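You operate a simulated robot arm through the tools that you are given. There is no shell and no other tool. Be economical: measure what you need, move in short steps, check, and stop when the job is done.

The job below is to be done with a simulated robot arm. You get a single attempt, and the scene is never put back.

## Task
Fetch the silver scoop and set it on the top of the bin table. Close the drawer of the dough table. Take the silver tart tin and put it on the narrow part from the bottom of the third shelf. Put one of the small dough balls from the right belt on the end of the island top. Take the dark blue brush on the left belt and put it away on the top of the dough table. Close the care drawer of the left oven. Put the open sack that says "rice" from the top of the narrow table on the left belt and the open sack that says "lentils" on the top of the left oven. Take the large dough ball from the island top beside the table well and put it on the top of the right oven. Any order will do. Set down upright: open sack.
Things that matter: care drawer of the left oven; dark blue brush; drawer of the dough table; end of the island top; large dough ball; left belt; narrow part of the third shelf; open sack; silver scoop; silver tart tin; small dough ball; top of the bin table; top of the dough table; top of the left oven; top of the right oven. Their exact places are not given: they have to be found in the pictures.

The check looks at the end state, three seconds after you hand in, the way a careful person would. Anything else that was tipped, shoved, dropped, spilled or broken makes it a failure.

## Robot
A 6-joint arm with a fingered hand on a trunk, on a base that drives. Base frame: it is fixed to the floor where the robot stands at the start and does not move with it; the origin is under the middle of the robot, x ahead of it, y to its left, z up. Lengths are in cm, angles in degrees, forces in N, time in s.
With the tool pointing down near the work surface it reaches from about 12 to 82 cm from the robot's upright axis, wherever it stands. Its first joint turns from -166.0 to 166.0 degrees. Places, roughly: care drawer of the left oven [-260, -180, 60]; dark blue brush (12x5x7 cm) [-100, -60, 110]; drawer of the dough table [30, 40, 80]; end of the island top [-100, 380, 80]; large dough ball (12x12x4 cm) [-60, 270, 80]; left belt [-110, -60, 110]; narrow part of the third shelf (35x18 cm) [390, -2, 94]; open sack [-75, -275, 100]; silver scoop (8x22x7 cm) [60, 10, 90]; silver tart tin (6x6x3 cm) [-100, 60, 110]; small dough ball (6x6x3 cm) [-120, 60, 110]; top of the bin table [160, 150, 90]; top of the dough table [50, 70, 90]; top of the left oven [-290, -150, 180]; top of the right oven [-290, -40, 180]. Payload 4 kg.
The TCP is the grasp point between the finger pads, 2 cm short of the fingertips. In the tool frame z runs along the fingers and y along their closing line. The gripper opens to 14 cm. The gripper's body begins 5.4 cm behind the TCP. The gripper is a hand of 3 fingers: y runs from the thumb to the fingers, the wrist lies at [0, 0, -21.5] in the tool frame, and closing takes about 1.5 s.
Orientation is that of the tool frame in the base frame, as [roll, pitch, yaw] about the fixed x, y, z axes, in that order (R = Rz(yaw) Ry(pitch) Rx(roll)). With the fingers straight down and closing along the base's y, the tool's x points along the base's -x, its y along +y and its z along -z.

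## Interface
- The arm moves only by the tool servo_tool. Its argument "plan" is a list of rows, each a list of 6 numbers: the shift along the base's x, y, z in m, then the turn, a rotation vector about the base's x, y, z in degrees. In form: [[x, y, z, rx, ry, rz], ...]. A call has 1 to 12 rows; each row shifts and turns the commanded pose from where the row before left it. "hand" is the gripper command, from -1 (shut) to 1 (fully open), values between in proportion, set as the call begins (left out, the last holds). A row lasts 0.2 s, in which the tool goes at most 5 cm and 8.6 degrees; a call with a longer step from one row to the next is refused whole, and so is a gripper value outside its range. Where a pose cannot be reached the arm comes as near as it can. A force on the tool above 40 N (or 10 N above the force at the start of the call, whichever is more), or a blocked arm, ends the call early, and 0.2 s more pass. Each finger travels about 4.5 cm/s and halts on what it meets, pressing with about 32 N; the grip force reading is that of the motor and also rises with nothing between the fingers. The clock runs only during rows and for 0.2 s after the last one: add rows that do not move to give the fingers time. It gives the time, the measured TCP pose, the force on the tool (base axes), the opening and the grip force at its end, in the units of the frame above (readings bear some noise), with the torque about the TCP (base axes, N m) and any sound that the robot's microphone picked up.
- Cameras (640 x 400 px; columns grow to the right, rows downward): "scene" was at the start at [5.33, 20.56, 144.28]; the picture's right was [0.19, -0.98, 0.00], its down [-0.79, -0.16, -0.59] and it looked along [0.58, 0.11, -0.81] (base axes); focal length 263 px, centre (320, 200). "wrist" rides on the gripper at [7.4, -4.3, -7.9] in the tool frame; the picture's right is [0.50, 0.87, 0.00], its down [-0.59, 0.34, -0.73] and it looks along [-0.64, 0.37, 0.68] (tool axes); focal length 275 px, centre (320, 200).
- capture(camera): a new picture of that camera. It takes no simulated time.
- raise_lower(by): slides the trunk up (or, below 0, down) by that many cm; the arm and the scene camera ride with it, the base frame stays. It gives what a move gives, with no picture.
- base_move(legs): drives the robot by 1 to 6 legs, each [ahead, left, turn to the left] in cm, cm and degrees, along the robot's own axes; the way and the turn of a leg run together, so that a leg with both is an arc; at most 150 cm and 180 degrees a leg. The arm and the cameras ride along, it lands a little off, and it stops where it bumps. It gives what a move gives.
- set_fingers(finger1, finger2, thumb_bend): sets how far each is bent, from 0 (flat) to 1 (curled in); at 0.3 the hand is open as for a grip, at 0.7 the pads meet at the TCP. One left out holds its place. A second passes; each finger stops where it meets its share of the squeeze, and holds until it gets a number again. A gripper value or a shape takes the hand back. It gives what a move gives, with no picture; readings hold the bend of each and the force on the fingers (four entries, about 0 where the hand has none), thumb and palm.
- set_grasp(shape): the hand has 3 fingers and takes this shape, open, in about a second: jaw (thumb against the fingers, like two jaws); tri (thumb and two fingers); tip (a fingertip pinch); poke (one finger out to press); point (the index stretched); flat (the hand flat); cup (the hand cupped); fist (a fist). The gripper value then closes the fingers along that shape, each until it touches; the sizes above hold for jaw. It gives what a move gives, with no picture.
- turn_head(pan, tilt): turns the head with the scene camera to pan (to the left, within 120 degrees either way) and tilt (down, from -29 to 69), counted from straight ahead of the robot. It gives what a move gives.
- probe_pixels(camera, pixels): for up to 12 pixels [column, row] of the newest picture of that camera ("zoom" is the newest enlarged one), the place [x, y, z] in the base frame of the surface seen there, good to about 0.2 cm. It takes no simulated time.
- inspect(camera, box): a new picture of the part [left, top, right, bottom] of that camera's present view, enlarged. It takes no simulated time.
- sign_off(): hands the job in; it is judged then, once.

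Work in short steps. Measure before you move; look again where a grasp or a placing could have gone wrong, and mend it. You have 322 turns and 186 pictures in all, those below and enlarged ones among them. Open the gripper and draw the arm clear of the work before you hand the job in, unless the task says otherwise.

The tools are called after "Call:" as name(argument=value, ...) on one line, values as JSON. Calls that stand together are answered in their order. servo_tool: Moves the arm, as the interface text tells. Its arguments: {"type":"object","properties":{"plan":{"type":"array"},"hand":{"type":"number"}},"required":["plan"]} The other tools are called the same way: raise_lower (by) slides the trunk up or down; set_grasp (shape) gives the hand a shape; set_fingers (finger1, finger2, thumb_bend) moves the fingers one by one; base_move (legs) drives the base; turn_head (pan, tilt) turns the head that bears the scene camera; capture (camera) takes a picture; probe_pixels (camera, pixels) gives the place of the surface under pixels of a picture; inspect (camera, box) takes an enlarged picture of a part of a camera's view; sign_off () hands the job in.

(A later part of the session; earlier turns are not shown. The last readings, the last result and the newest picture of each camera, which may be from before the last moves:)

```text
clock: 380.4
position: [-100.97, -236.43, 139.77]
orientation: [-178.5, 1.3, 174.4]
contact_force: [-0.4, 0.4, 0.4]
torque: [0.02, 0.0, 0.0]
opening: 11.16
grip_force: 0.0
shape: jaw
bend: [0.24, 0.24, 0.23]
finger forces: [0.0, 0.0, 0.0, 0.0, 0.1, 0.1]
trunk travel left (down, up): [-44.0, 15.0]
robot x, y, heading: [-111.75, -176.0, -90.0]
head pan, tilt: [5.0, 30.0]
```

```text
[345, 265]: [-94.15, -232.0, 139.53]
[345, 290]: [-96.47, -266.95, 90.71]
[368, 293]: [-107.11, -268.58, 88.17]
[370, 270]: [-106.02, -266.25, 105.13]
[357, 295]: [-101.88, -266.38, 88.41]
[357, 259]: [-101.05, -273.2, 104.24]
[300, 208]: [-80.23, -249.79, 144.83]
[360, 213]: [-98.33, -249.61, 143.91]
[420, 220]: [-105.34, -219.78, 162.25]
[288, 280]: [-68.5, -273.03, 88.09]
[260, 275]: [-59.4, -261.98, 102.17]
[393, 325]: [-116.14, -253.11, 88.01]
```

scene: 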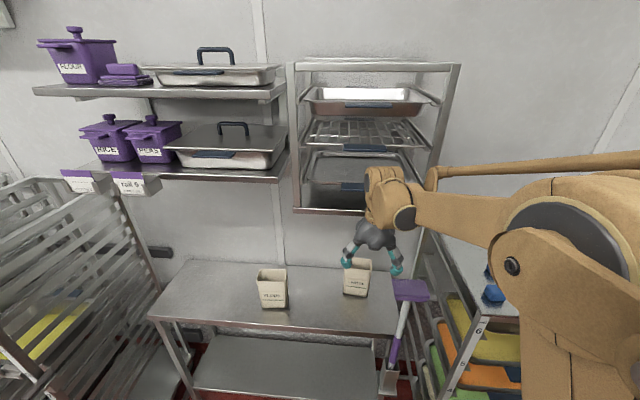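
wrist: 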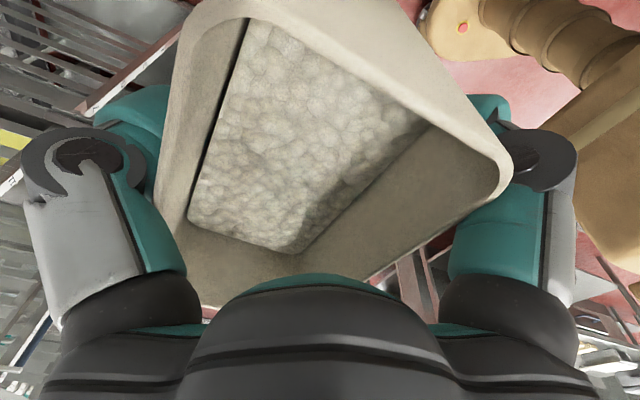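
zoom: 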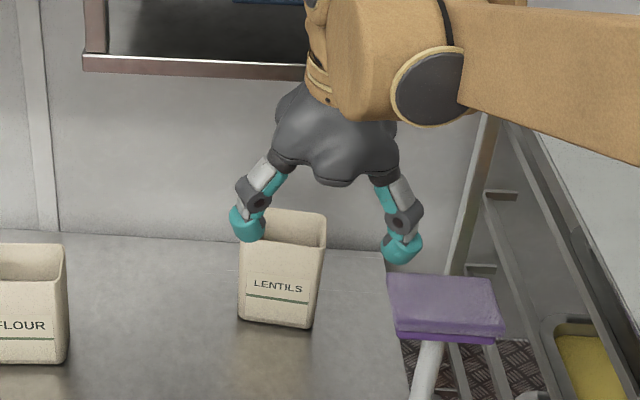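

I lower the trunk to entry height, extend the arm a little (still in front of the rack) and measure the arm's profile.

Call:
raise_lower(by=-32)

Call:
servo_tool(plan=[[0, -0.03, 0, 0, 0, 0], [0, -0.03, 0, 0, 0, 0], [0, 0, 0, 0, 0, 1], [0, 0, 0, 0, 0, 0]])

Call:
capture(camera="scene")

```text
clock: 383.6
position: [-100.82, -236.52, 107.68]
orientation: [-178.5, 1.1, 174.3]
contact_force: [0.9, -0.4, -0.8]
torque: [-0.03, 0.01, -0.03]
opening: 11.19
grip_force: 0.1
shape: jaw
bend: [0.24, 0.24, 0.23]
finger forces: [0.0, 0.0, 0.1, 0.1, 0.1, 0.1]
trunk travel left (down, up): [-12.0, 47.0]
robot x, y, heading: [-111.32, -175.94, -90.0]
head pan, tilt: [5.0, 30.0]
```

```text
clock: 384.6
position: [-100.95, -242.41, 107.66]
orientation: [-178.5, 1.1, 175.4]
contact_force: [0.2, -0.4, 0.1]
torque: [0.0, 0.03, 0.03]
opening: 11.17
grip_force: 0.1
shape: jaw
bend: [0.24, 0.24, 0.23]
finger forces: [0.1, 0.1, 0.0, 0.0, 0.0, 0.1]
trunk travel left (down, up): [-12.0, 47.0]
robot x, y, heading: [-111.69, -176.21, -90.0]
head pan, tilt: [5.0, 30.0]
```

```text
74 pictures are left
```

scene: 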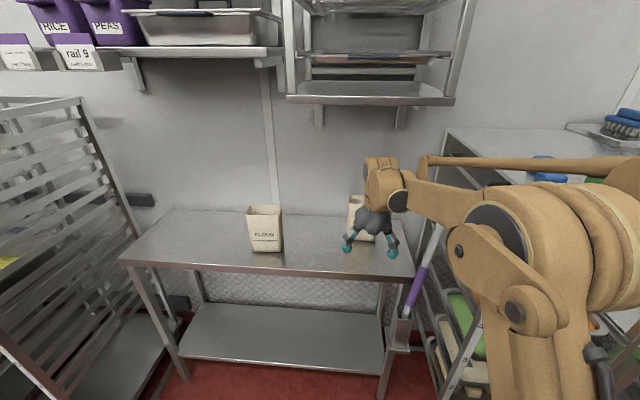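

Call:
probe_pixels(camera="scene", pixels=[[380, 158], [425, 157], [450, 160], [480, 160], [430, 180], [400, 170], [350, 100], [345, 98], [398, 112], [320, 115]])

```text
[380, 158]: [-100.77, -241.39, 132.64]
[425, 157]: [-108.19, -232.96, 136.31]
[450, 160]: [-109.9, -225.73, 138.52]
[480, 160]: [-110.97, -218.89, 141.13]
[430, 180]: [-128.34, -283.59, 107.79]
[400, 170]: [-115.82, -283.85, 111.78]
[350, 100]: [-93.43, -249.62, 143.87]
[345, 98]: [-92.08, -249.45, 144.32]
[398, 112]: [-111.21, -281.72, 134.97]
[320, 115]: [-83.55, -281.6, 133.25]
```

The arm will pass 4 cm beneath the rack. I drive 21 cm and servo the rest to y≈-268.9.

Call:
base_move(legs=[[21, 0, 0]])

Call:
servo_tool(plan=[[0, -0.02, 0, 0, 0, 0], [0, -0.02, 0, 0, 0, 0], [0, -0.01, 0, 0, 0, 0], [0, 0, 0, 0, 0, 0]])

Call:
capture(camera="wrist")

```text
clock: 386.2
position: [-100.95, -264.02, 107.69]
orientation: [-178.4, 1.1, 175.4]
contact_force: [0.6, 1.0, 0.2]
torque: [0.0, 0.04, 0.01]
opening: 11.15
grip_force: 0.1
shape: jaw
bend: [0.24, 0.24, 0.23]
finger forces: [0.0, 0.0, 0.0, 0.1, 0.1, 0.0]
trunk travel left (down, up): [-12.0, 47.0]
robot x, y, heading: [-112.03, -197.45, -90.1]
head pan, tilt: [5.0, 30.0]
```

```text
clock: 387.2
position: [-101.03, -269.06, 107.67]
orientation: [-178.5, 1.2, 175.3]
contact_force: [-0.6, 0.4, 1.5]
torque: [-0.02, 0.02, 0.0]
opening: 11.19
grip_force: 0.0
shape: jaw
bend: [0.24, 0.24, 0.23]
finger forces: [0.0, 0.0, 0.1, 0.0, 0.0, 0.0]
trunk travel left (down, up): [-12.0, 47.0]
robot x, y, heading: [-112.03, -197.46, -89.9]
head pan, tilt: [5.0, 30.0]
```

```text
73 pictures are left
```

wrist: 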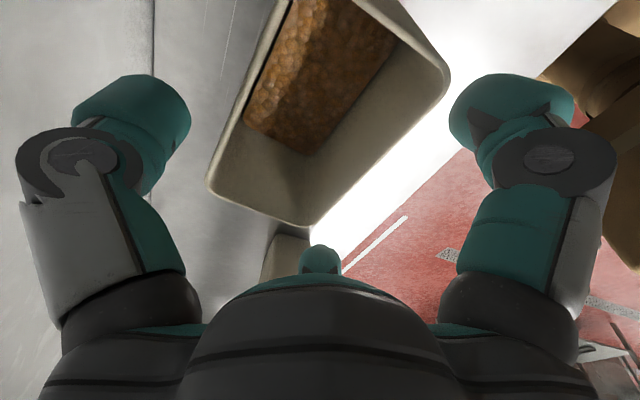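

The sack (lentils visible) is centred just as RICE was. I descend to z≈101.8 and close.

Call:
servo_tool(plan=[[0, 0, -0.02, 0, 0, 0], [0, 0, -0.02, 0, 0, 0], [0, 0, -0.018, 0, 0, 0], [0, 0, 0, 0, 0, 0]])

Call:
servo_tool(plan=[[0, 0, 0, 0, 0, 0], [0, 0, 0, 0, 0, 0], [0, 0, 0, 0, 0, 0], [0, 0, 0, 0, 0, 0], [0, 0, 0, 0, 0, 0], [0, 0, 0, 0, 0, 0], [0, 0, 0, 0, 0, 0]], hand=-1)

Call:
servo_tool(plan=[[0, 0, 0.01, 0, 0, 0], [0, 0, 0.015, 0, 0, 0], [0, 0, 0.01, 0, 0, 0], [0, 0, 0, 0, 0, 0]])

```text
clock: 388.2
position: [-100.96, -268.71, 101.96]
orientation: [-178.6, 1.3, 175.3]
contact_force: [0.1, 3.1, 2.8]
torque: [0.0, 0.15, -0.15]
opening: 11.19
grip_force: 0.1
shape: jaw
bend: [0.23, 0.24, 0.23]
finger forces: [3.0, 0.0, 0.0, 0.1, 0.1, 0.1]
trunk travel left (down, up): [-12.0, 47.0]
robot x, y, heading: [-111.95, -197.57, -89.9]
head pan, tilt: [5.0, 30.0]
```

```text
clock: 389.8
position: [-100.93, -268.79, 101.93]
orientation: [-178.5, 1.2, 175.3]
contact_force: [-0.4, 1.7, 0.3]
torque: [0.12, -0.02, -0.01]
opening: 8.78
grip_force: 31.8
shape: jaw
bend: [0.32, 0.32, 0.25]
finger forces: [22.9, 26.2, 0.0, 0.0, 47.2, 0.0]
trunk travel left (down, up): [-12.0, 47.0]
robot x, y, heading: [-111.53, -197.61, -89.7]
head pan, tilt: [5.0, 30.0]
```

```text
clock: 390.8
position: [-101.01, -269.05, 105.34]
orientation: [-178.5, 1.3, 175.3]
contact_force: [0.4, 0.1, -5.4]
torque: [0.1, -0.01, 0.01]
opening: 8.76
grip_force: 32.1
shape: jaw
bend: [0.32, 0.32, 0.25]
finger forces: [22.1, 25.6, 0.0, 0.0, 47.3, 0.1]
trunk travel left (down, up): [-12.0, 47.0]
robot x, y, heading: [-111.94, -197.41, -89.8]
head pan, tilt: [5.0, 30.0]
```

LENTILS is up. I back out a little, slide left away from the small table, then further back, raise and go to the corridor, turning to the belt.

Call:
base_move(legs=[[-27, 0, 0], [0, 52, 0], [-55, 0, 0]])

Call:
raise_lower(by=34)

Call:
base_move(legs=[[0, 52, 0], [-52, 0, 0], [0, 0, -90]])

Call:
turn_head(pan=0, tilt=35)

Call:
capture(camera="scene")

```text
clock: 398.2
position: [-48.49, -185.94, 105.29]
orientation: [-178.4, 1.2, 175.5]
contact_force: [0.0, -0.3, -6.4]
torque: [0.08, -0.03, 0.0]
opening: 8.76
grip_force: 31.9
shape: jaw
bend: [0.32, 0.32, 0.25]
finger forces: [22.3, 25.7, 0.1, 0.0, 47.5, 0.1]
trunk travel left (down, up): [-12.0, 47.0]
robot x, y, heading: [-59.33, -114.67, -89.9]
head pan, tilt: [5.0, 30.0]
```

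```text
clock: 401.5
position: [-48.38, -186.06, 139.33]
orientation: [-178.5, 1.2, 175.5]
contact_force: [0.0, -0.3, -5.9]
torque: [0.08, -0.02, 0.0]
opening: 8.76
grip_force: 32.5
shape: jaw
bend: [0.32, 0.32, 0.25]
finger forces: [22.2, 25.7, 0.0, 0.0, 47.8, 0.0]
trunk travel left (down, up): [-46.0, 13.0]
robot x, y, heading: [-59.61, -114.73, -89.8]
head pan, tilt: [5.0, 30.0]
```

```text
clock: 410.9
position: [-79.41, -76.23, 139.27]
orientation: [-178.5, 1.3, 87.3]
contact_force: [0.7, -0.3, -6.0]
torque: [-0.03, -0.1, -0.01]
opening: 8.64
grip_force: 31.9
shape: jaw
bend: [0.32, 0.32, 0.25]
finger forces: [20.9, 24.4, 0.1, 0.0, 45.6, 0.0]
trunk travel left (down, up): [-46.0, 13.0]
robot x, y, heading: [-8.76, -62.79, -178.0]
head pan, tilt: [5.0, 30.0]
```

```text
clock: 411.6
position: [-79.44, -76.2, 139.3]
orientation: [-178.4, 1.3, 87.3]
contact_force: [0.3, 1.0, -6.0]
torque: [-0.01, -0.11, -0.01]
opening: 8.62
grip_force: 32.2
shape: jaw
bend: [0.32, 0.32, 0.25]
finger forces: [21.0, 24.5, 0.0, 0.1, 45.6, 0.0]
trunk travel left (down, up): [-46.0, 13.0]
robot x, y, heading: [-8.35, -62.76, -178.0]
head pan, tilt: [0.0, 35.0]
```

```text
72 pictures are left
```

scene: 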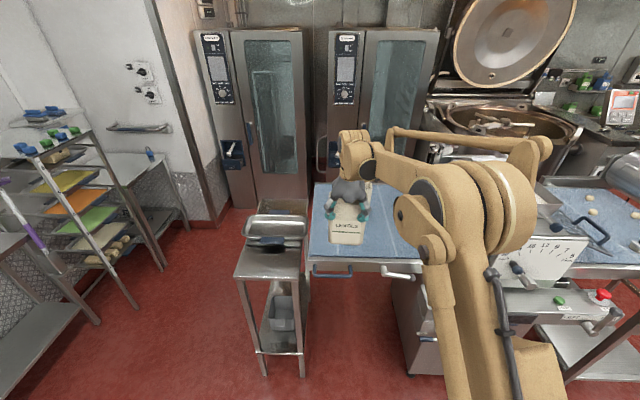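

I rotate LENTILS by -87° here so its narrow side will face the corridor, moving it toward y≈-55.

Call:
servo_tool(plan=[[0, 0.02, 0.005, 0, 0, -8], [0, 0.02, 0, 0, 0, -8], [0, 0.02, 0, 0, 0, -8], [0, 0.02, 0, 0, 0, -8], [0, 0.02, 0, 0, 0, -8], [0, 0.02, 0, 0, 0, -8], [0, 0.02, 0, 0, 0, -8], [0, 0.02, 0, 0, 0, -8], [0, 0.02, 0, 0, 0, -8], [0, 0.02, 0, 0, 0, -8], [0, 0.005, 0, 0, 0, -7], [0, 0, 0, 0, 0, 0]])

Call:
base_move(legs=[[12, 0, 0]])

Call:
servo_tool(plan=[[0, 0, -0.04, 0, 0, 0], [0, 0, -0.04, 0, 0, 0], [0, 0, -0.04, 0, 0, 0], [0, 0, -0.02, 0, 0, 0], [0, 0, -0.01, 0, 0, 0], [0, 0, 0, 0, 0, 0]])

Call:
inspect(camera="scene", box=[280, 130, 480, 290])

```text
clock: 414.2
position: [-79.4, -55.7, 139.87]
orientation: [-178.6, 1.2, 0.2]
contact_force: [0.2, -0.1, -6.5]
torque: [-0.07, 0.04, -0.01]
opening: 8.62
grip_force: 31.5
shape: jaw
bend: [0.32, 0.32, 0.25]
finger forces: [21.1, 24.8, 0.0, 0.0, 46.2, 0.0]
trunk travel left (down, up): [-46.0, 13.0]
robot x, y, heading: [-8.36, -62.92, -177.7]
head pan, tilt: [0.0, 35.0]
```

```text
clock: 415.4
position: [-91.23, -56.46, 139.88]
orientation: [-178.5, 1.2, 0.4]
contact_force: [0.0, -0.3, -6.7]
torque: [-0.1, 0.04, -0.02]
opening: 8.62
grip_force: 31.8
shape: jaw
bend: [0.32, 0.32, 0.25]
finger forces: [21.2, 24.8, 0.0, 0.1, 46.3, 0.0]
trunk travel left (down, up): [-46.0, 13.0]
robot x, y, heading: [-20.26, -63.48, -177.8]
head pan, tilt: [0.0, 35.0]
```

```text
clock: 416.8
position: [-91.25, -56.28, 124.99]
orientation: [-178.5, 1.3, 0.5]
contact_force: [-0.3, 0.5, -6.6]
torque: [-0.11, 0.01, -0.03]
opening: 8.6
grip_force: 32.0
shape: jaw
bend: [0.32, 0.32, 0.25]
finger forces: [21.2, 25.1, 0.1, 0.1, 46.7, 0.0]
trunk travel left (down, up): [-46.0, 13.0]
robot x, y, heading: [-20.09, -63.59, -177.8]
head pan, tilt: [0.0, 35.0]
```

```text
2.50 times, centred on (380, 210) of scene
```

zoom: 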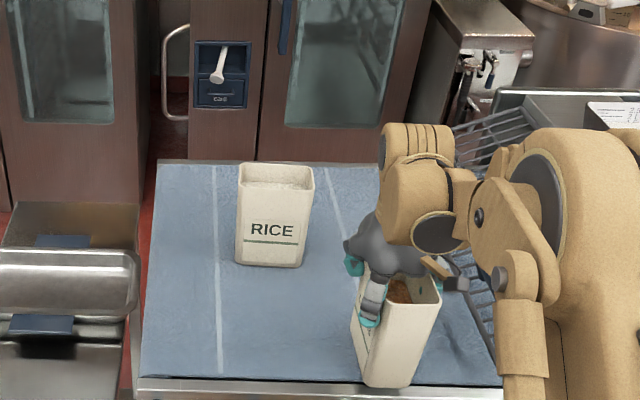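

The sack is over free belt. I lower to contact and release.

Call:
servo_tool(plan=[[0, 0, -0.008, 0, 0, 0], [0, 0, -0.004, 0, 0, 0], [0, 0, -0.003, 0, 0, 0], [0, 0, -0.003, 0, 0, 0], [0, 0, -0.003, 0, 0, 0], [0, 0, -0.003, 0, 0, 0]])

Call:
servo_tool(plan=[[0, 0, 0.002, 0, 0, 0], [0, 0, 0, 0, 0, 0], [0, 0, 0, 0, 0, 0], [0, 0, 0, 0, 0, 0], [0, 0, 0, 0, 0, 0], [0, 0, 0, 0, 0, 0]], hand=0.6)

```text
clock: 417.7
position: [-91.22, -56.4, 123.74]
orientation: [-178.3, 1.5, 0.6]
contact_force: [-6.4, -0.6, 29.2]
torque: [1.15, -0.29, 0.29]
opening: 8.53
grip_force: 32.2
shape: jaw
bend: [0.33, 0.33, 0.23]
finger forces: [22.9, 24.5, 0.0, 0.0, 52.6, 0.1]
trunk travel left (down, up): [-46.0, 13.0]
robot x, y, heading: [-20.19, -63.03, -177.7]
head pan, tilt: [0.0, 35.0]
stopped in row 4: the force on the tool passed its limit at 45 N (the readings are from after the stop); the commanded pose is now the measured one
```

```text
clock: 419.1
position: [-91.24, -56.31, 123.74]
orientation: [-178.4, 1.4, 0.7]
contact_force: [0.2, 1.8, 1.9]
torque: [0.0, 0.03, -0.05]
opening: 11.15
grip_force: 0.0
shape: jaw
bend: [0.24, 0.24, 0.22]
finger forces: [0.0, 0.0, 0.0, 0.0, 2.0, 0.0]
trunk travel left (down, up): [-46.0, 13.0]
robot x, y, heading: [-19.72, -63.55, -177.9]
head pan, tilt: [0.0, 35.0]
```

I rise clear, draw back and level the hand to point at the sack (-x).

Call:
servo_tool(plan=[[0, 0, 0.015, 0, 0, 0], [0, 0, 0.03, 0, 0, 0], [0, 0, 0.04, 0, 0, 0], [0, 0, 0.04, 0, 0, 0], [0.02, 0, 0.03, 0, 0, 0], [0.04, 0, 0, 0, 0, 0], [0.045, 0, 0, 0, 0, 0], [0.045, 0, 0, 0, 0, 0], [0.045, 0, 0, 0, 0, 0], [0.03, 0, 0, 0, 0, 0]])

Call:
base_move(legs=[[-22, 0, -2]])

Call:
servo_tool(plan=[[-0.02, 0, -0.02, 0, 8, 0], [-0.02, 0, -0.02, 0, 8, 0], [-0.02, 0, 0, 0, 8, 0], [-0.02, 0, 0, 0, 8, 0], [-0.02, 0, 0, 0, 8, 0], [-0.02, 0, 0, 0, 8, 0], [-0.02, 0, 0, 0, 8, 0], [-0.02, 0, 0, 0, 8, 0], [0, 0, 0, 0, 8, 0], [0, 0, 0, 0, 8, 0], [0, 0, 0, 0, 8, 0], [0, 0, 0, 0, 0, 0]])

Call:
capture(camera="scene")

```text
clock: 421.3
position: [-68.59, -56.37, 139.27]
orientation: [-178.5, 1.5, 0.6]
contact_force: [-0.3, 0.0, -0.2]
torque: [-0.01, 0.02, 0.01]
opening: 11.17
grip_force: 0.0
shape: jaw
bend: [0.24, 0.24, 0.23]
finger forces: [0.0, 0.1, 0.0, 0.0, 0.0, 0.0]
trunk travel left (down, up): [-46.0, 13.0]
robot x, y, heading: [-20.44, -63.34, -178.0]
head pan, tilt: [0.0, 35.0]
```

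```text
clock: 423.0
position: [-46.09, -54.12, 139.37]
orientation: [-178.3, 1.5, -1.6]
contact_force: [0.2, 0.0, 0.4]
torque: [-0.02, 0.02, 0.01]
opening: 11.16
grip_force: 0.1
shape: jaw
bend: [0.24, 0.24, 0.23]
finger forces: [0.0, 0.1, 0.1, 0.1, 0.0, 0.0]
trunk travel left (down, up): [-46.0, 13.0]
robot x, y, heading: [2.08, -62.47, -180.2]
head pan, tilt: [0.0, 35.0]
```

```text
clock: 425.6
position: [-64.92, -53.44, 138.31]
orientation: [147.4, 87.2, -34.2]
contact_force: [-0.3, 0.2, -0.1]
torque: [-0.03, -0.02, 0.01]
opening: 11.17
grip_force: 0.0
shape: jaw
bend: [0.24, 0.24, 0.23]
finger forces: [0.0, 0.0, 0.1, 0.0, 0.1, 0.0]
out of reach, approached as far as the arm can: row 10, 11
trunk travel left (down, up): [-46.0, 13.0]
robot x, y, heading: [2.61, -63.19, -180.2]
head pan, tilt: [0.0, 35.0]
```

```text
70 pictures are left
```

scene: 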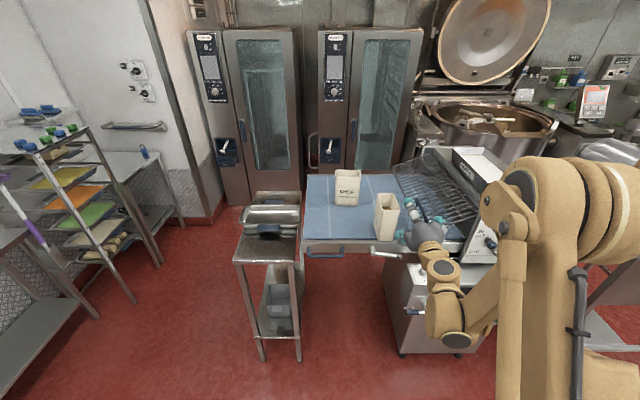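

The hand points at the sack. I lower the trunk 19 cm and measure the sack and finger positions.

Call:
raise_lower(by=-19)

Call:
inspect(camera="scene", box=[320, 110, 480, 240])

```text
clock: 427.6
position: [-64.89, -53.46, 119.29]
orientation: [147.2, 87.2, -34.2]
contact_force: [0.1, -0.3, 0.0]
torque: [0.03, -0.01, 0.02]
opening: 11.18
grip_force: 0.1
shape: jaw
bend: [0.24, 0.24, 0.23]
finger forces: [0.0, 0.1, 0.1, 0.1, 0.1, 0.0]
trunk travel left (down, up): [-27.0, 32.0]
robot x, y, heading: [2.07, -62.78, -179.8]
head pan, tilt: [0.0, 35.0]
```

```text
3.08 times, centred on (400, 175) of scene
```

zoom: 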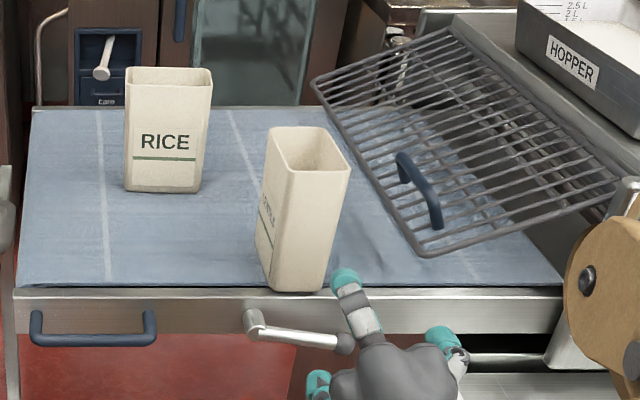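

Call:
probe_pixels(camera="zoom", pixels=[[287, 185], [346, 190], [285, 280], [325, 280], [275, 135], [325, 130], [342, 276], [441, 338], [318, 380], [425, 250], [434, 200], [300, 320]])

```text
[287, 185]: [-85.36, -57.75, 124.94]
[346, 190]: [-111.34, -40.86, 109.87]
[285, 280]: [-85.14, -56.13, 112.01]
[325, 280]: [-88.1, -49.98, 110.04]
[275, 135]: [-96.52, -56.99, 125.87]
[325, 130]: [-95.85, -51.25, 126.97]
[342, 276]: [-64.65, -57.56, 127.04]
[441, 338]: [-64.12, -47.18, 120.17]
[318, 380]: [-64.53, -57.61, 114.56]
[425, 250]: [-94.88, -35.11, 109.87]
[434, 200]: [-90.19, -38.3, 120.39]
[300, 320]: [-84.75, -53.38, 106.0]
```

The sack is centred at y -54 (near face x -85.3); digits are centred at -52.4. I shift 1.5 cm, go 1.2 cm lower, and drive in.

Call:
servo_tool(plan=[[0, -0.008, -0.006, 0, 0, 0], [0, -0.007, -0.006, 0, 0, 0], [0, 0, 0, 0, 0, 0]])

Call:
base_move(legs=[[18, 0, 0]])

Call:
inspect(camera="scene", box=[320, 110, 480, 240])

Call:
capture(camera="wrist")

```text
clock: 428.4
position: [-65.64, -54.99, 118.79]
orientation: [148.2, 87.0, -33.4]
contact_force: [0.1, 0.2, 0.4]
torque: [0.02, 0.03, 0.0]
opening: 11.18
grip_force: 0.0
shape: jaw
bend: [0.24, 0.24, 0.23]
finger forces: [0.1, 0.0, 0.0, 0.0, 0.1, 0.0]
out of reach, approached as far as the arm can: row 1, 2
trunk travel left (down, up): [-27.0, 32.0]
robot x, y, heading: [2.15, -63.12, -179.8]
head pan, tilt: [0.0, 35.0]
```

```text
clock: 429.9
position: [-83.69, -55.01, 118.64]
orientation: [149.1, 87.0, -32.4]
contact_force: [-0.8, -0.1, 0.5]
torque: [0.02, 0.02, -0.03]
opening: 11.17
grip_force: 0.0
shape: jaw
bend: [0.24, 0.24, 0.23]
finger forces: [0.0, 0.0, 0.0, 0.0, 0.0, 0.0]
trunk travel left (down, up): [-27.0, 32.0]
robot x, y, heading: [-16.02, -63.05, -179.8]
head pan, tilt: [0.0, 35.0]
```

```text
3.08 times, centred on (400, 175) of scene
```

zoom: 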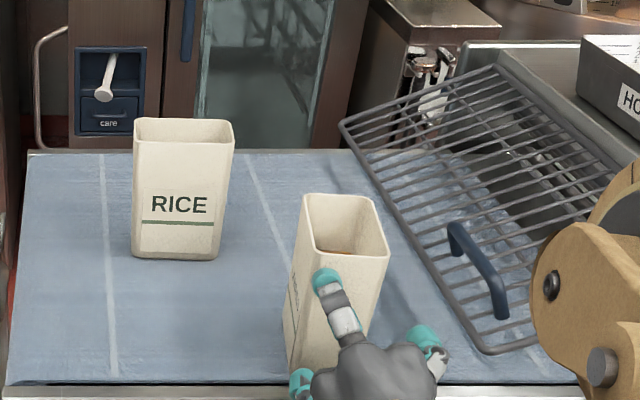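

```text
67 pictures are left
```

wrist: 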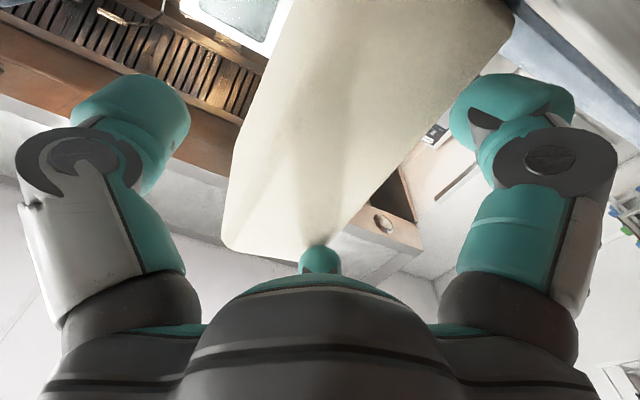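

Call:
probe_pixels(camera="zoom", pixels=[[327, 283], [422, 337], [302, 378], [300, 330], [315, 245], [385, 270], [365, 330]])

```text
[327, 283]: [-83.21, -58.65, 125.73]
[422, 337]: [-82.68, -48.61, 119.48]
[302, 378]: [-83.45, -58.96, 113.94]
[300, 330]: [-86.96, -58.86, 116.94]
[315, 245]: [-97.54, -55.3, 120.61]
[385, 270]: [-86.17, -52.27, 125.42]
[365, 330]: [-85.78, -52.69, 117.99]
```

The fingers are marginal against the sack's left side; I shift another 0.9 cm and open slightly more, then advance 6 cm.

Call:
servo_tool(plan=[[0, -0.009, 0, 0, 0, 0], [0, 0, 0, 0, 0, 0], [-0.015, 0, 0, 0, 0, 0], [-0.015, 0, 0, 0, 0, 0], [-0.015, 0, 0, 0, 0, 0], [-0.015, 0, 0, 0, 0, 0], [0, 0, 0, 0, 0, 0]], hand=0.7)

Call:
inspect(camera="scene", box=[320, 110, 480, 240])

```text
clock: 431.6
position: [-89.6, -55.91, 118.8]
orientation: [148.0, 87.2, -33.4]
contact_force: [2.1, -0.3, 0.7]
torque: [0.11, 0.12, 0.1]
opening: 11.92
grip_force: 0.0
shape: jaw
bend: [0.24, 0.22, 0.22]
finger forces: [0.0, 2.2, 0.0, 0.1, 0.0, 0.0]
trunk travel left (down, up): [-27.0, 32.0]
robot x, y, heading: [-16.11, -63.02, -180.0]
head pan, tilt: [0.0, 35.0]
```

```text
3.08 times, centred on (400, 175) of scene
```

zoom: 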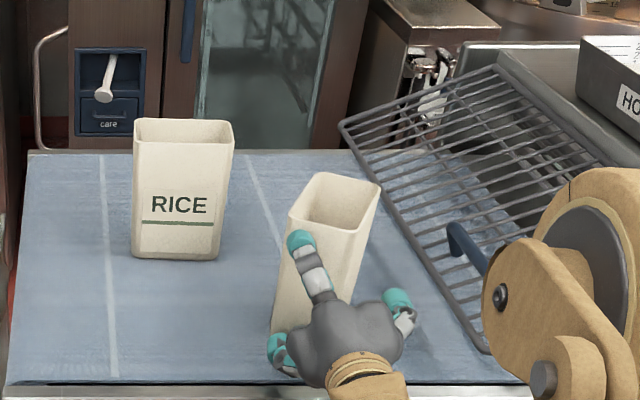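

The sack seems to have turned a little, with the upper finger touching it (2 N). I probe its outline.

Call:
probe_pixels(camera="zoom", pixels=[[291, 215], [316, 178], [376, 190], [350, 232], [275, 325], [300, 240], [395, 300], [352, 280], [345, 225], [283, 260]])

Call:
capture(camera="wrist")

```text
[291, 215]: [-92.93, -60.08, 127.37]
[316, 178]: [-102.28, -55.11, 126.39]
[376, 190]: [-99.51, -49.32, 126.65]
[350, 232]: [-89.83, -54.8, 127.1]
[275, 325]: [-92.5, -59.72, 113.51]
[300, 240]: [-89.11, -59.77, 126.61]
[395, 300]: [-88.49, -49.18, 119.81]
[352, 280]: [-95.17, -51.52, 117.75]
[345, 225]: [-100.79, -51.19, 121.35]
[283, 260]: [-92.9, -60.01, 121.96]
```

```text
65 pictures are left
```

wrist: 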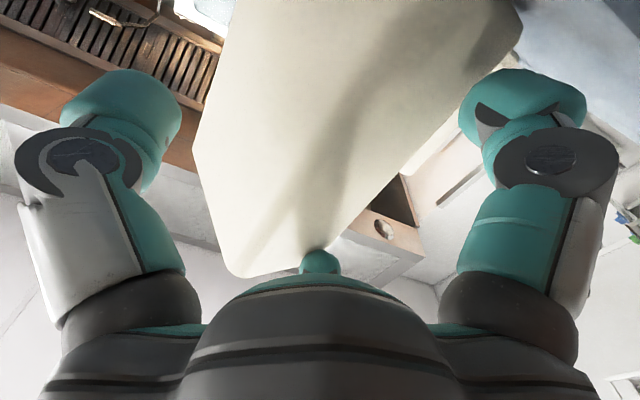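

The sack turned by about 28° but stands upright at centre (-96.1,-54.8). I back off, yaw the hand by -28° to match, and come in along its axis with a narrower opening.

Call:
servo_tool(plan=[[0.03, 0, 0, 0, 0, 0], [0.04, 0, 0, 0, 0, 0], [0.03, 0, 0, 0, 0, 0], [0, -0.02, 0, 0, 0, -7], [0, -0.025, 0, 0, 0, -7], [-0.02, -0.02, -0.005, 0, 0, -7], [-0.03, 0, 0, 0, 0, -7], [0, 0, 0, 0, 0, 0]], hand=0.5)

Call:
inspect(camera="scene", box=[320, 110, 480, 240])

```text
clock: 433.4
position: [-85.3, -57.99, 118.39]
orientation: [169.3, 81.5, -25.4]
contact_force: [0.7, -0.2, -0.3]
torque: [0.02, 0.0, 0.01]
opening: 10.52
grip_force: 0.0
shape: jaw
bend: [0.25, 0.25, 0.24]
finger forces: [0.1, 0.1, 0.2, 0.0, 0.0, 0.0]
out of reach, approached as far as the arm can: row 2, 3, 4, 5, 6
trunk travel left (down, up): [-27.0, 32.0]
robot x, y, heading: [-15.92, -62.73, -179.9]
head pan, tilt: [0.0, 35.0]
```

```text
3.08 times, centred on (400, 175) of scene
```

zoom: 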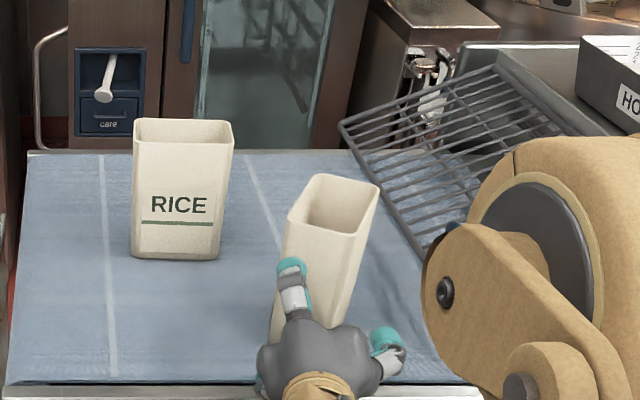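

The arm was cramped and reached only half the turn. I back the base 14 cm and complete the yaw there.

Call:
base_move(legs=[[-14, 0, 0]])

Call:
servo_tool(plan=[[-0.02, -0.015, 0, 0, 3, -5], [-0.02, -0.015, 0, 0, 3, -5], [-0.02, -0.015, 0, 0, 2, -4], [-0.02, -0.01, 0, 0, 0, 0], [-0.02, 0, 0, 0, 0, 0], [0, 0, 0, 0, 0, 0]])

```text
clock: 434.7
position: [-71.2, -57.98, 118.5]
orientation: [168.9, 81.4, -25.5]
contact_force: [1.0, 0.1, -0.3]
torque: [-0.01, -0.01, -0.02]
opening: 10.54
grip_force: 0.0
shape: jaw
bend: [0.25, 0.25, 0.24]
finger forces: [0.0, 0.0, 0.0, 0.0, 0.0, 0.1]
trunk travel left (down, up): [-27.0, 32.0]
robot x, y, heading: [-2.15, -63.11, -179.9]
head pan, tilt: [0.0, 35.0]
```

```text
clock: 436.1
position: [-81.29, -63.35, 118.54]
orientation: [102.6, 85.4, -105.4]
contact_force: [0.4, -1.3, -0.5]
torque: [0.02, 0.04, 0.01]
opening: 10.53
grip_force: 0.1
shape: jaw
bend: [0.25, 0.25, 0.24]
finger forces: [0.1, 0.1, 0.0, 0.0, 0.0, 0.1]
trunk travel left (down, up): [-27.0, 32.0]
robot x, y, heading: [-2.16, -62.95, -180.2]
head pan, tilt: [0.0, 35.0]
```

The hand now points along the sack's axis. I correct 0.75 cm sideways and advance 10 cm, then check.

Call:
servo_tool(plan=[[-0.0035, -0.0066, -0.005, 0, 0, 0], [-0.0221, 0.0117, 0, 0, 0, 0], [-0.0221, 0.0117, 0, 0, 0, 0], [-0.0221, 0.0117, 0, 0, 0, 0], [-0.0221, 0.0117, 0, 0, 0, 0], [0, 0, 0, 0, 0, 0]])

Call:
inspect(camera="scene", box=[320, 110, 480, 240])

```text
clock: 437.5
position: [-90.59, -59.52, 117.76]
orientation: [102.8, 85.4, -105.3]
contact_force: [0.8, -2.6, 0.2]
torque: [0.13, 0.07, 0.1]
opening: 10.53
grip_force: 0.0
shape: jaw
bend: [0.25, 0.25, 0.24]
finger forces: [0.0, 1.6, 0.0, 0.1, 0.0, 0.0]
trunk travel left (down, up): [-27.0, 32.0]
robot x, y, heading: [-1.84, -62.67, -180.2]
head pan, tilt: [0.0, 35.0]
```

```text
3.08 times, centred on (400, 175) of scene
```

zoom: 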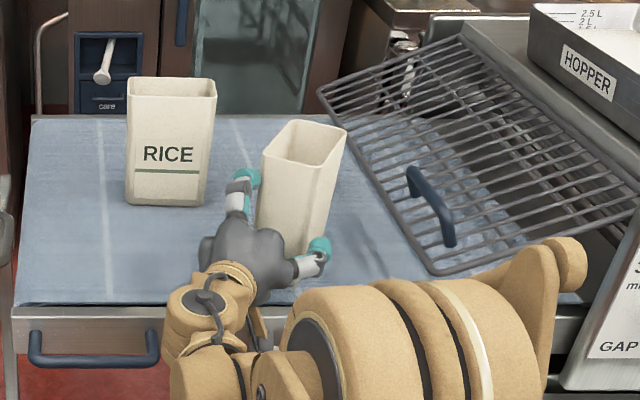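

Call:
probe_pixels(camera="zoom", pixels=[[263, 160], [285, 125], [345, 132], [330, 168], [258, 220], [247, 176], [320, 243], [300, 230], [315, 165]])

Call:
capture(camera="wrist")

```text
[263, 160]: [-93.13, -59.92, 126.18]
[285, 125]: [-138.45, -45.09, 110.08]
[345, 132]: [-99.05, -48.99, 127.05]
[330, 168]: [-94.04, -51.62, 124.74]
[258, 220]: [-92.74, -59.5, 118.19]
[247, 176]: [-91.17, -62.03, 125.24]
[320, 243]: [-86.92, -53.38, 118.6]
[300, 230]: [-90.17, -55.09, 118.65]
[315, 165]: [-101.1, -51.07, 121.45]
```

```text
62 pictures are left
```

wrist: 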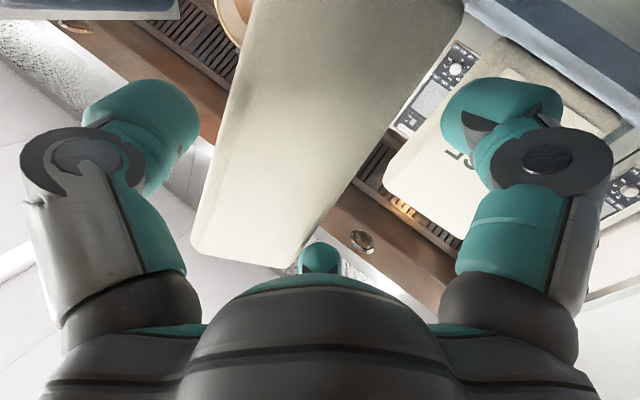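

The fingers stand only 2.5 cm left of the TCP axis, so I must shift the hand about 0.9 cm toward the finger side. I back 1.5 cm, shift, open a bit, and advance.

Call:
servo_tool(plan=[[0.0133, -0.007, 0, 0, 0, 0], [-0.0045, -0.0085, 0, 0, 0, 0], [0, 0, 0, 0, 0, 0], [-0.0177, 0.0094, 0, 0, 0, 0], [-0.0133, 0.007, 0, 0, 0, 0], [0, 0, 0, 0, 0, 0]], hand=0.65)

Call:
inspect(camera="scene", box=[320, 110, 480, 240])

```text
clock: 438.9
position: [-92.68, -59.52, 117.98]
orientation: [102.4, 85.5, -105.8]
contact_force: [1.5, -3.9, 6.1]
torque: [-0.32, -0.75, -0.29]
opening: 11.54
grip_force: 0.0
shape: jaw
bend: [0.24, 0.24, 0.22]
finger forces: [0.0, 0.1, 0.1, 0.1, 0.4, 0.0]
trunk travel left (down, up): [-27.0, 32.0]
robot x, y, heading: [-2.02, -62.91, -179.7]
head pan, tilt: [0.0, 35.0]
```

```text
3.08 times, centred on (400, 175) of scene
```

zoom: 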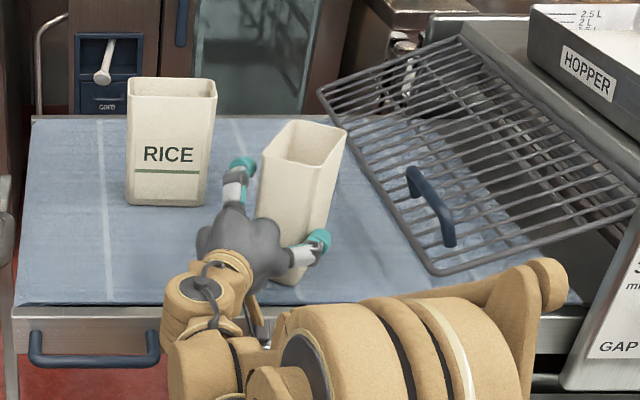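

The wrist-camera bracket under the hand touches the belt (6 N up). I raise 2.2 cm and then advance the rest.

Call:
servo_tool(plan=[[0, 0, 0.022, 0, 0, 0], [0, 0, 0, 0, 0, 0], [-0.0155, 0.0082, 0, 0, 0, 0], [-0.0155, 0.0082, 0, 0, 0, 0], [0, 0, 0, 0, 0, 0]])

Call:
inspect(camera="scene", box=[320, 110, 480, 240])

Call:
capture(camera="wrist")

```text
clock: 440.1
position: [-95.9, -57.64, 120.23]
orientation: [103.0, 85.4, -105.3]
contact_force: [1.0, 0.2, -0.6]
torque: [0.01, -0.04, -0.04]
opening: 11.56
grip_force: 0.1
shape: jaw
bend: [0.24, 0.24, 0.22]
finger forces: [0.0, 0.1, 0.0, 0.1, 1.8, 0.0]
trunk travel left (down, up): [-27.0, 32.0]
robot x, y, heading: [-1.47, -63.32, -180.0]
head pan, tilt: [0.0, 35.0]
```

```text
3.08 times, centred on (400, 175) of scene
```

zoom: 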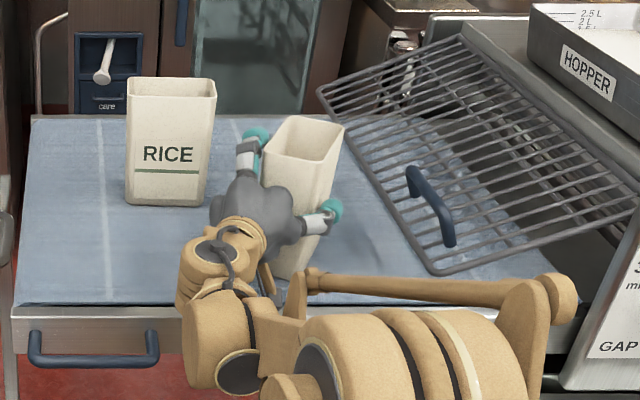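

```text
59 pictures are left
```

wrist: 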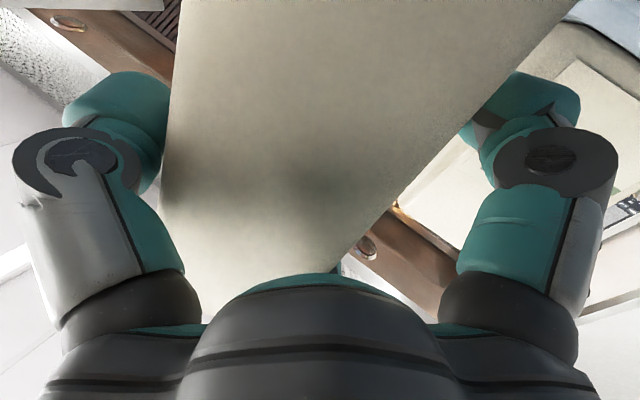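

The sack is between thumb and fingers. I close.

Call:
servo_tool(plan=[[0, 0, 0, 0, 0, 0], [0, 0, 0, 0, 0, 0], [0, 0, 0, 0, 0, 0], [0, 0, 0, 0, 0, 0], [0, 0, 0, 0, 0, 0], [0, 0, 0, 0, 0, 0], [0, 0, 0, 0, 0, 0]], hand=-1)

Call:
servo_tool(plan=[[0, 0, 0.01, 0, 0, 0], [0, 0, 0.015, 0, 0, 0], [0, 0, 0.02, 0, 0, 0], [0, 0, 0.02, 0, 0, 0], [0, 0, 0, 0, 0, 0]])

Call:
inspect(camera="scene", box=[320, 90, 480, 220])

```text
clock: 441.7
position: [-95.87, -57.65, 120.28]
orientation: [103.2, 85.4, -105.0]
contact_force: [0.6, 1.5, 0.3]
torque: [0.15, -0.15, 0.12]
opening: 7.92
grip_force: 32.6
shape: jaw
bend: [0.43, 0.37, 0.21]
finger forces: [27.7, 21.8, 0.1, 0.0, 52.8, 0.1]
trunk travel left (down, up): [-27.0, 32.0]
robot x, y, heading: [-1.85, -62.92, -180.0]
head pan, tilt: [0.0, 35.0]
```

```text
clock: 442.9
position: [-95.92, -57.62, 126.48]
orientation: [103.8, 85.4, -104.5]
contact_force: [0.0, -0.2, -6.2]
torque: [-0.24, -0.06, -0.03]
opening: 7.86
grip_force: 31.7
shape: jaw
bend: [0.43, 0.37, 0.21]
finger forces: [28.2, 21.2, 0.0, 0.0, 52.8, 0.0]
trunk travel left (down, up): [-27.0, 32.0]
robot x, y, heading: [-1.98, -62.83, -179.8]
head pan, tilt: [0.0, 35.0]
```

```text
3.08 times, centred on (400, 155) of scene
```

zoom: 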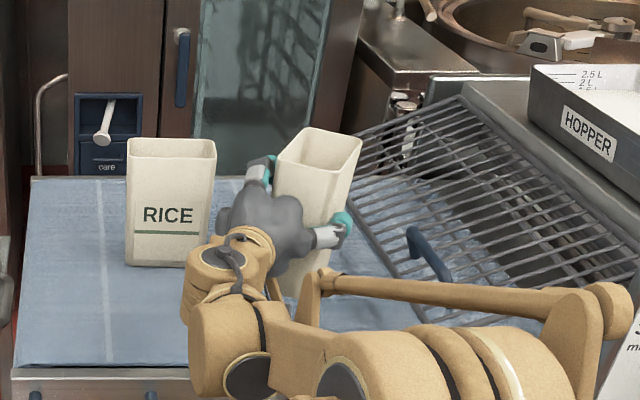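

LENTILS is held upright. I raise the trunk fully, retract the arm a bit and test the reach upward to z≈192 here.

Call:
raise_lower(by=32)

Call:
servo_tool(plan=[[0.04, 0, 0.02, 0, 0, 0], [0.04, 0, 0.02, 0, 0, 0], [0.04, 0, 0.03, 0, 0, 0], [0.04, 0, 0.03, 0, 0, 0], [0.04, 0, 0.03, 0, 0, 0], [0.02, 0, 0.04, 0, 0, 0], [0, 0, 0.04, 0, 0, 0], [0, 0, 0.04, 0, 0, 0], [0, 0, 0.04, 0, 0, 0], [0, 0, 0.04, 0, 0, 0], [0, 0, 0, 0, 0, 0]])

Call:
turn_head(pan=0, tilt=15)

Call:
capture(camera="scene")

```text
clock: 446.1
position: [-95.97, -57.68, 158.61]
orientation: [103.6, 85.3, -104.7]
contact_force: [0.5, 0.2, -5.8]
torque: [-0.24, -0.1, -0.01]
opening: 7.88
grip_force: 32.1
shape: jaw
bend: [0.43, 0.37, 0.21]
finger forces: [28.2, 21.3, 0.0, 0.0, 52.9, 0.0]
trunk travel left (down, up): [-59.0, 0.0]
robot x, y, heading: [-1.97, -63.06, -180.4]
head pan, tilt: [0.0, 35.0]
```

```text
clock: 448.4
position: [-74.03, -57.56, 191.57]
orientation: [103.5, 85.5, -104.8]
contact_force: [0.0, -0.1, -5.9]
torque: [-0.23, -0.07, -0.01]
opening: 7.87
grip_force: 31.7
shape: jaw
bend: [0.44, 0.38, 0.21]
finger forces: [28.5, 20.8, 0.0, 0.1, 52.2, 0.0]
trunk travel left (down, up): [-59.0, 0.0]
robot x, y, heading: [-1.91, -63.03, -180.1]
head pan, tilt: [0.0, 35.0]
```

```text
clock: 449.3
position: [-74.06, -57.43, 191.43]
orientation: [103.4, 85.4, -105.0]
contact_force: [0.0, -1.0, -5.7]
torque: [-0.22, -0.1, -0.01]
opening: 7.86
grip_force: 32.5
shape: jaw
bend: [0.44, 0.38, 0.21]
finger forces: [28.6, 20.8, 0.1, 0.0, 52.3, 0.1]
trunk travel left (down, up): [-59.0, 0.0]
robot x, y, heading: [-2.15, -63.13, -180.1]
head pan, tilt: [0.0, 15.0]
```

```text
57 pictures are left
```

scene: 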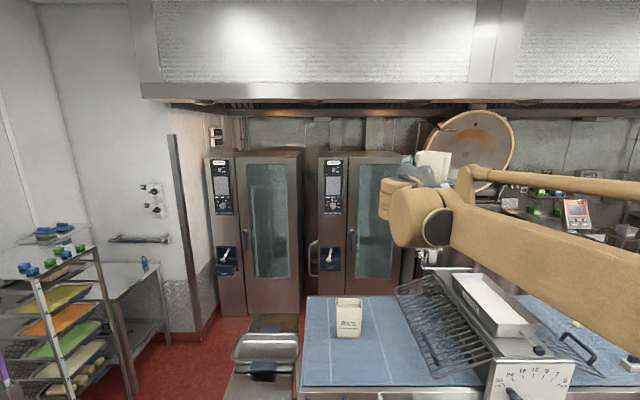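

The reach suffices. I check the heights of arm and hood lip.

Call:
probe_pixels(camera="scene", pixels=[[550, 173], [470, 172], [400, 182], [500, 215], [600, 230], [250, 100], [400, 102], [430, 155], [330, 152], [265, 152], [245, 185], [265, 330]])

```text
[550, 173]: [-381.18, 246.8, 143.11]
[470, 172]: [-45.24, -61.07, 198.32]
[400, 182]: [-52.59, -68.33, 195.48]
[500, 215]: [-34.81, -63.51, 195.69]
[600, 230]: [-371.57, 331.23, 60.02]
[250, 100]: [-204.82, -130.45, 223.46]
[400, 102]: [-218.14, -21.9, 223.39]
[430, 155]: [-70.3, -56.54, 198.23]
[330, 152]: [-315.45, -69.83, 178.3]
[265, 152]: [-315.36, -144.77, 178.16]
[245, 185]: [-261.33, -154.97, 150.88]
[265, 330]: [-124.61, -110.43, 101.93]
```

The arm stays ≈25 cm below the lip. I drive to y≈-168, ahead to x≈-152, then line up with the oven.

Call:
base_move(legs=[[0, 105, 0], [145, 0, 0], [0, -16, 0]])

Call:
capture(camera="scene")

```text
clock: 462.4
position: [-219.11, -142.24, 191.51]
orientation: [103.1, 85.4, -105.9]
contact_force: [-0.4, 0.3, -5.6]
torque: [-0.2, -0.1, -0.01]
opening: 7.86
grip_force: 32.2
shape: jaw
bend: [0.44, 0.38, 0.21]
finger forces: [28.5, 21.0, 0.0, 0.0, 52.5, 0.1]
trunk travel left (down, up): [-59.0, 0.0]
robot x, y, heading: [-146.99, -148.47, 179.1]
head pan, tilt: [0.0, 15.0]
```

```text
56 pictures are left
```

scene: 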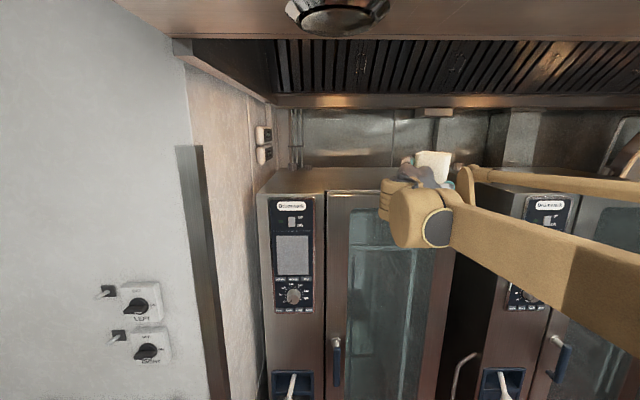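

I raise 1.5 cm, drive 48 cm ahead and look from the scene camera.

Call:
servo_tool(plan=[[0, 0, 0.015, 0, 0, 0], [0, 0, 0, 0, 0, 0]])

Call:
base_move(legs=[[48, 0, 0]])

Call:
servo_tool(plan=[[-0.03, 0, 0, 0, 0, 0], [-0.03, 0, 0, 0, 0, 0], [-0.03, 0, 0, 0, 0, 0], [0, 0, 0, 0, 0, 0]])

Call:
capture(camera="scene")

```text
clock: 463.0
position: [-219.19, -142.0, 192.85]
orientation: [103.4, 85.4, -105.7]
contact_force: [0.4, 0.2, -6.0]
torque: [-0.22, -0.07, 0.01]
opening: 7.86
grip_force: 32.4
shape: jaw
bend: [0.44, 0.38, 0.21]
finger forces: [28.5, 21.1, 0.0, 0.0, 52.5, 0.0]
trunk travel left (down, up): [-59.0, 0.0]
robot x, y, heading: [-147.31, -148.42, 179.5]
head pan, tilt: [0.0, 15.0]
```

```text
clock: 465.9
position: [-267.82, -142.04, 192.97]
orientation: [103.2, 85.4, -105.4]
contact_force: [0.3, -0.3, -5.6]
torque: [-0.25, -0.13, 0.01]
opening: 7.84
grip_force: 31.9
shape: jaw
bend: [0.44, 0.38, 0.21]
finger forces: [28.5, 20.9, 0.1, 0.1, 52.5, 0.0]
trunk travel left (down, up): [-59.0, 0.0]
robot x, y, heading: [-195.81, -147.93, 179.8]
head pan, tilt: [0.0, 15.0]
```

```text
clock: 466.9
position: [-276.66, -142.2, 193.31]
orientation: [102.9, 85.4, -105.7]
contact_force: [0.0, 0.6, -6.1]
torque: [-0.2, -0.09, -0.02]
opening: 7.84
grip_force: 32.1
shape: jaw
bend: [0.44, 0.38, 0.21]
finger forces: [28.6, 21.0, 0.0, 0.0, 52.6, 0.0]
trunk travel left (down, up): [-59.0, 0.0]
robot x, y, heading: [-195.73, -148.14, 179.8]
head pan, tilt: [0.0, 15.0]
```

```text
55 pictures are left
```

scene: 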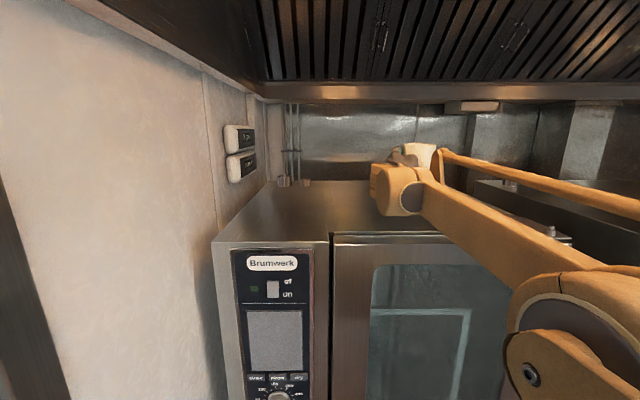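

Over the oven top. I lower in small steps until contact (expected TCP ≈188.3).

Call:
servo_tool(plan=[[0, 0, -0.02, 0, 0, 0], [0, 0, -0.015, 0, 0, 0], [0, 0, -0.006, 0, 0, 0], [0, 0, -0.004, 0, 0, 0], [0, 0, -0.004, 0, 0, 0], [0, 0, -0.003, 0, 0, 0], [0, 0, -0.003, 0, 0, 0]])

Call:
inspect(camera="scene", box=[320, 110, 500, 230])

```text
clock: 468.3
position: [-276.74, -142.31, 188.35]
orientation: [101.2, 85.9, -107.3]
contact_force: [-7.5, -0.7, 20.0]
torque: [0.83, -0.4, 0.25]
opening: 7.79
grip_force: 32.1
shape: jaw
bend: [0.44, 0.38, 0.2]
finger forces: [35.0, 20.5, 0.0, 0.0, 52.8, 0.1]
trunk travel left (down, up): [-59.0, 0.0]
robot x, y, heading: [-195.56, -148.07, 179.5]
head pan, tilt: [0.0, 15.0]
stopped in row 7: the force on the tool passed its limit at 46 N (the readings are from after the stop); the commanded pose is now the measured one
```

```text
3.33 times, centred on (410, 170) of scene
```

zoom: 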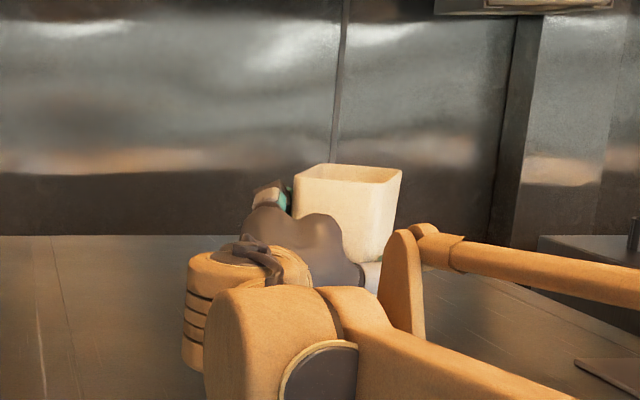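

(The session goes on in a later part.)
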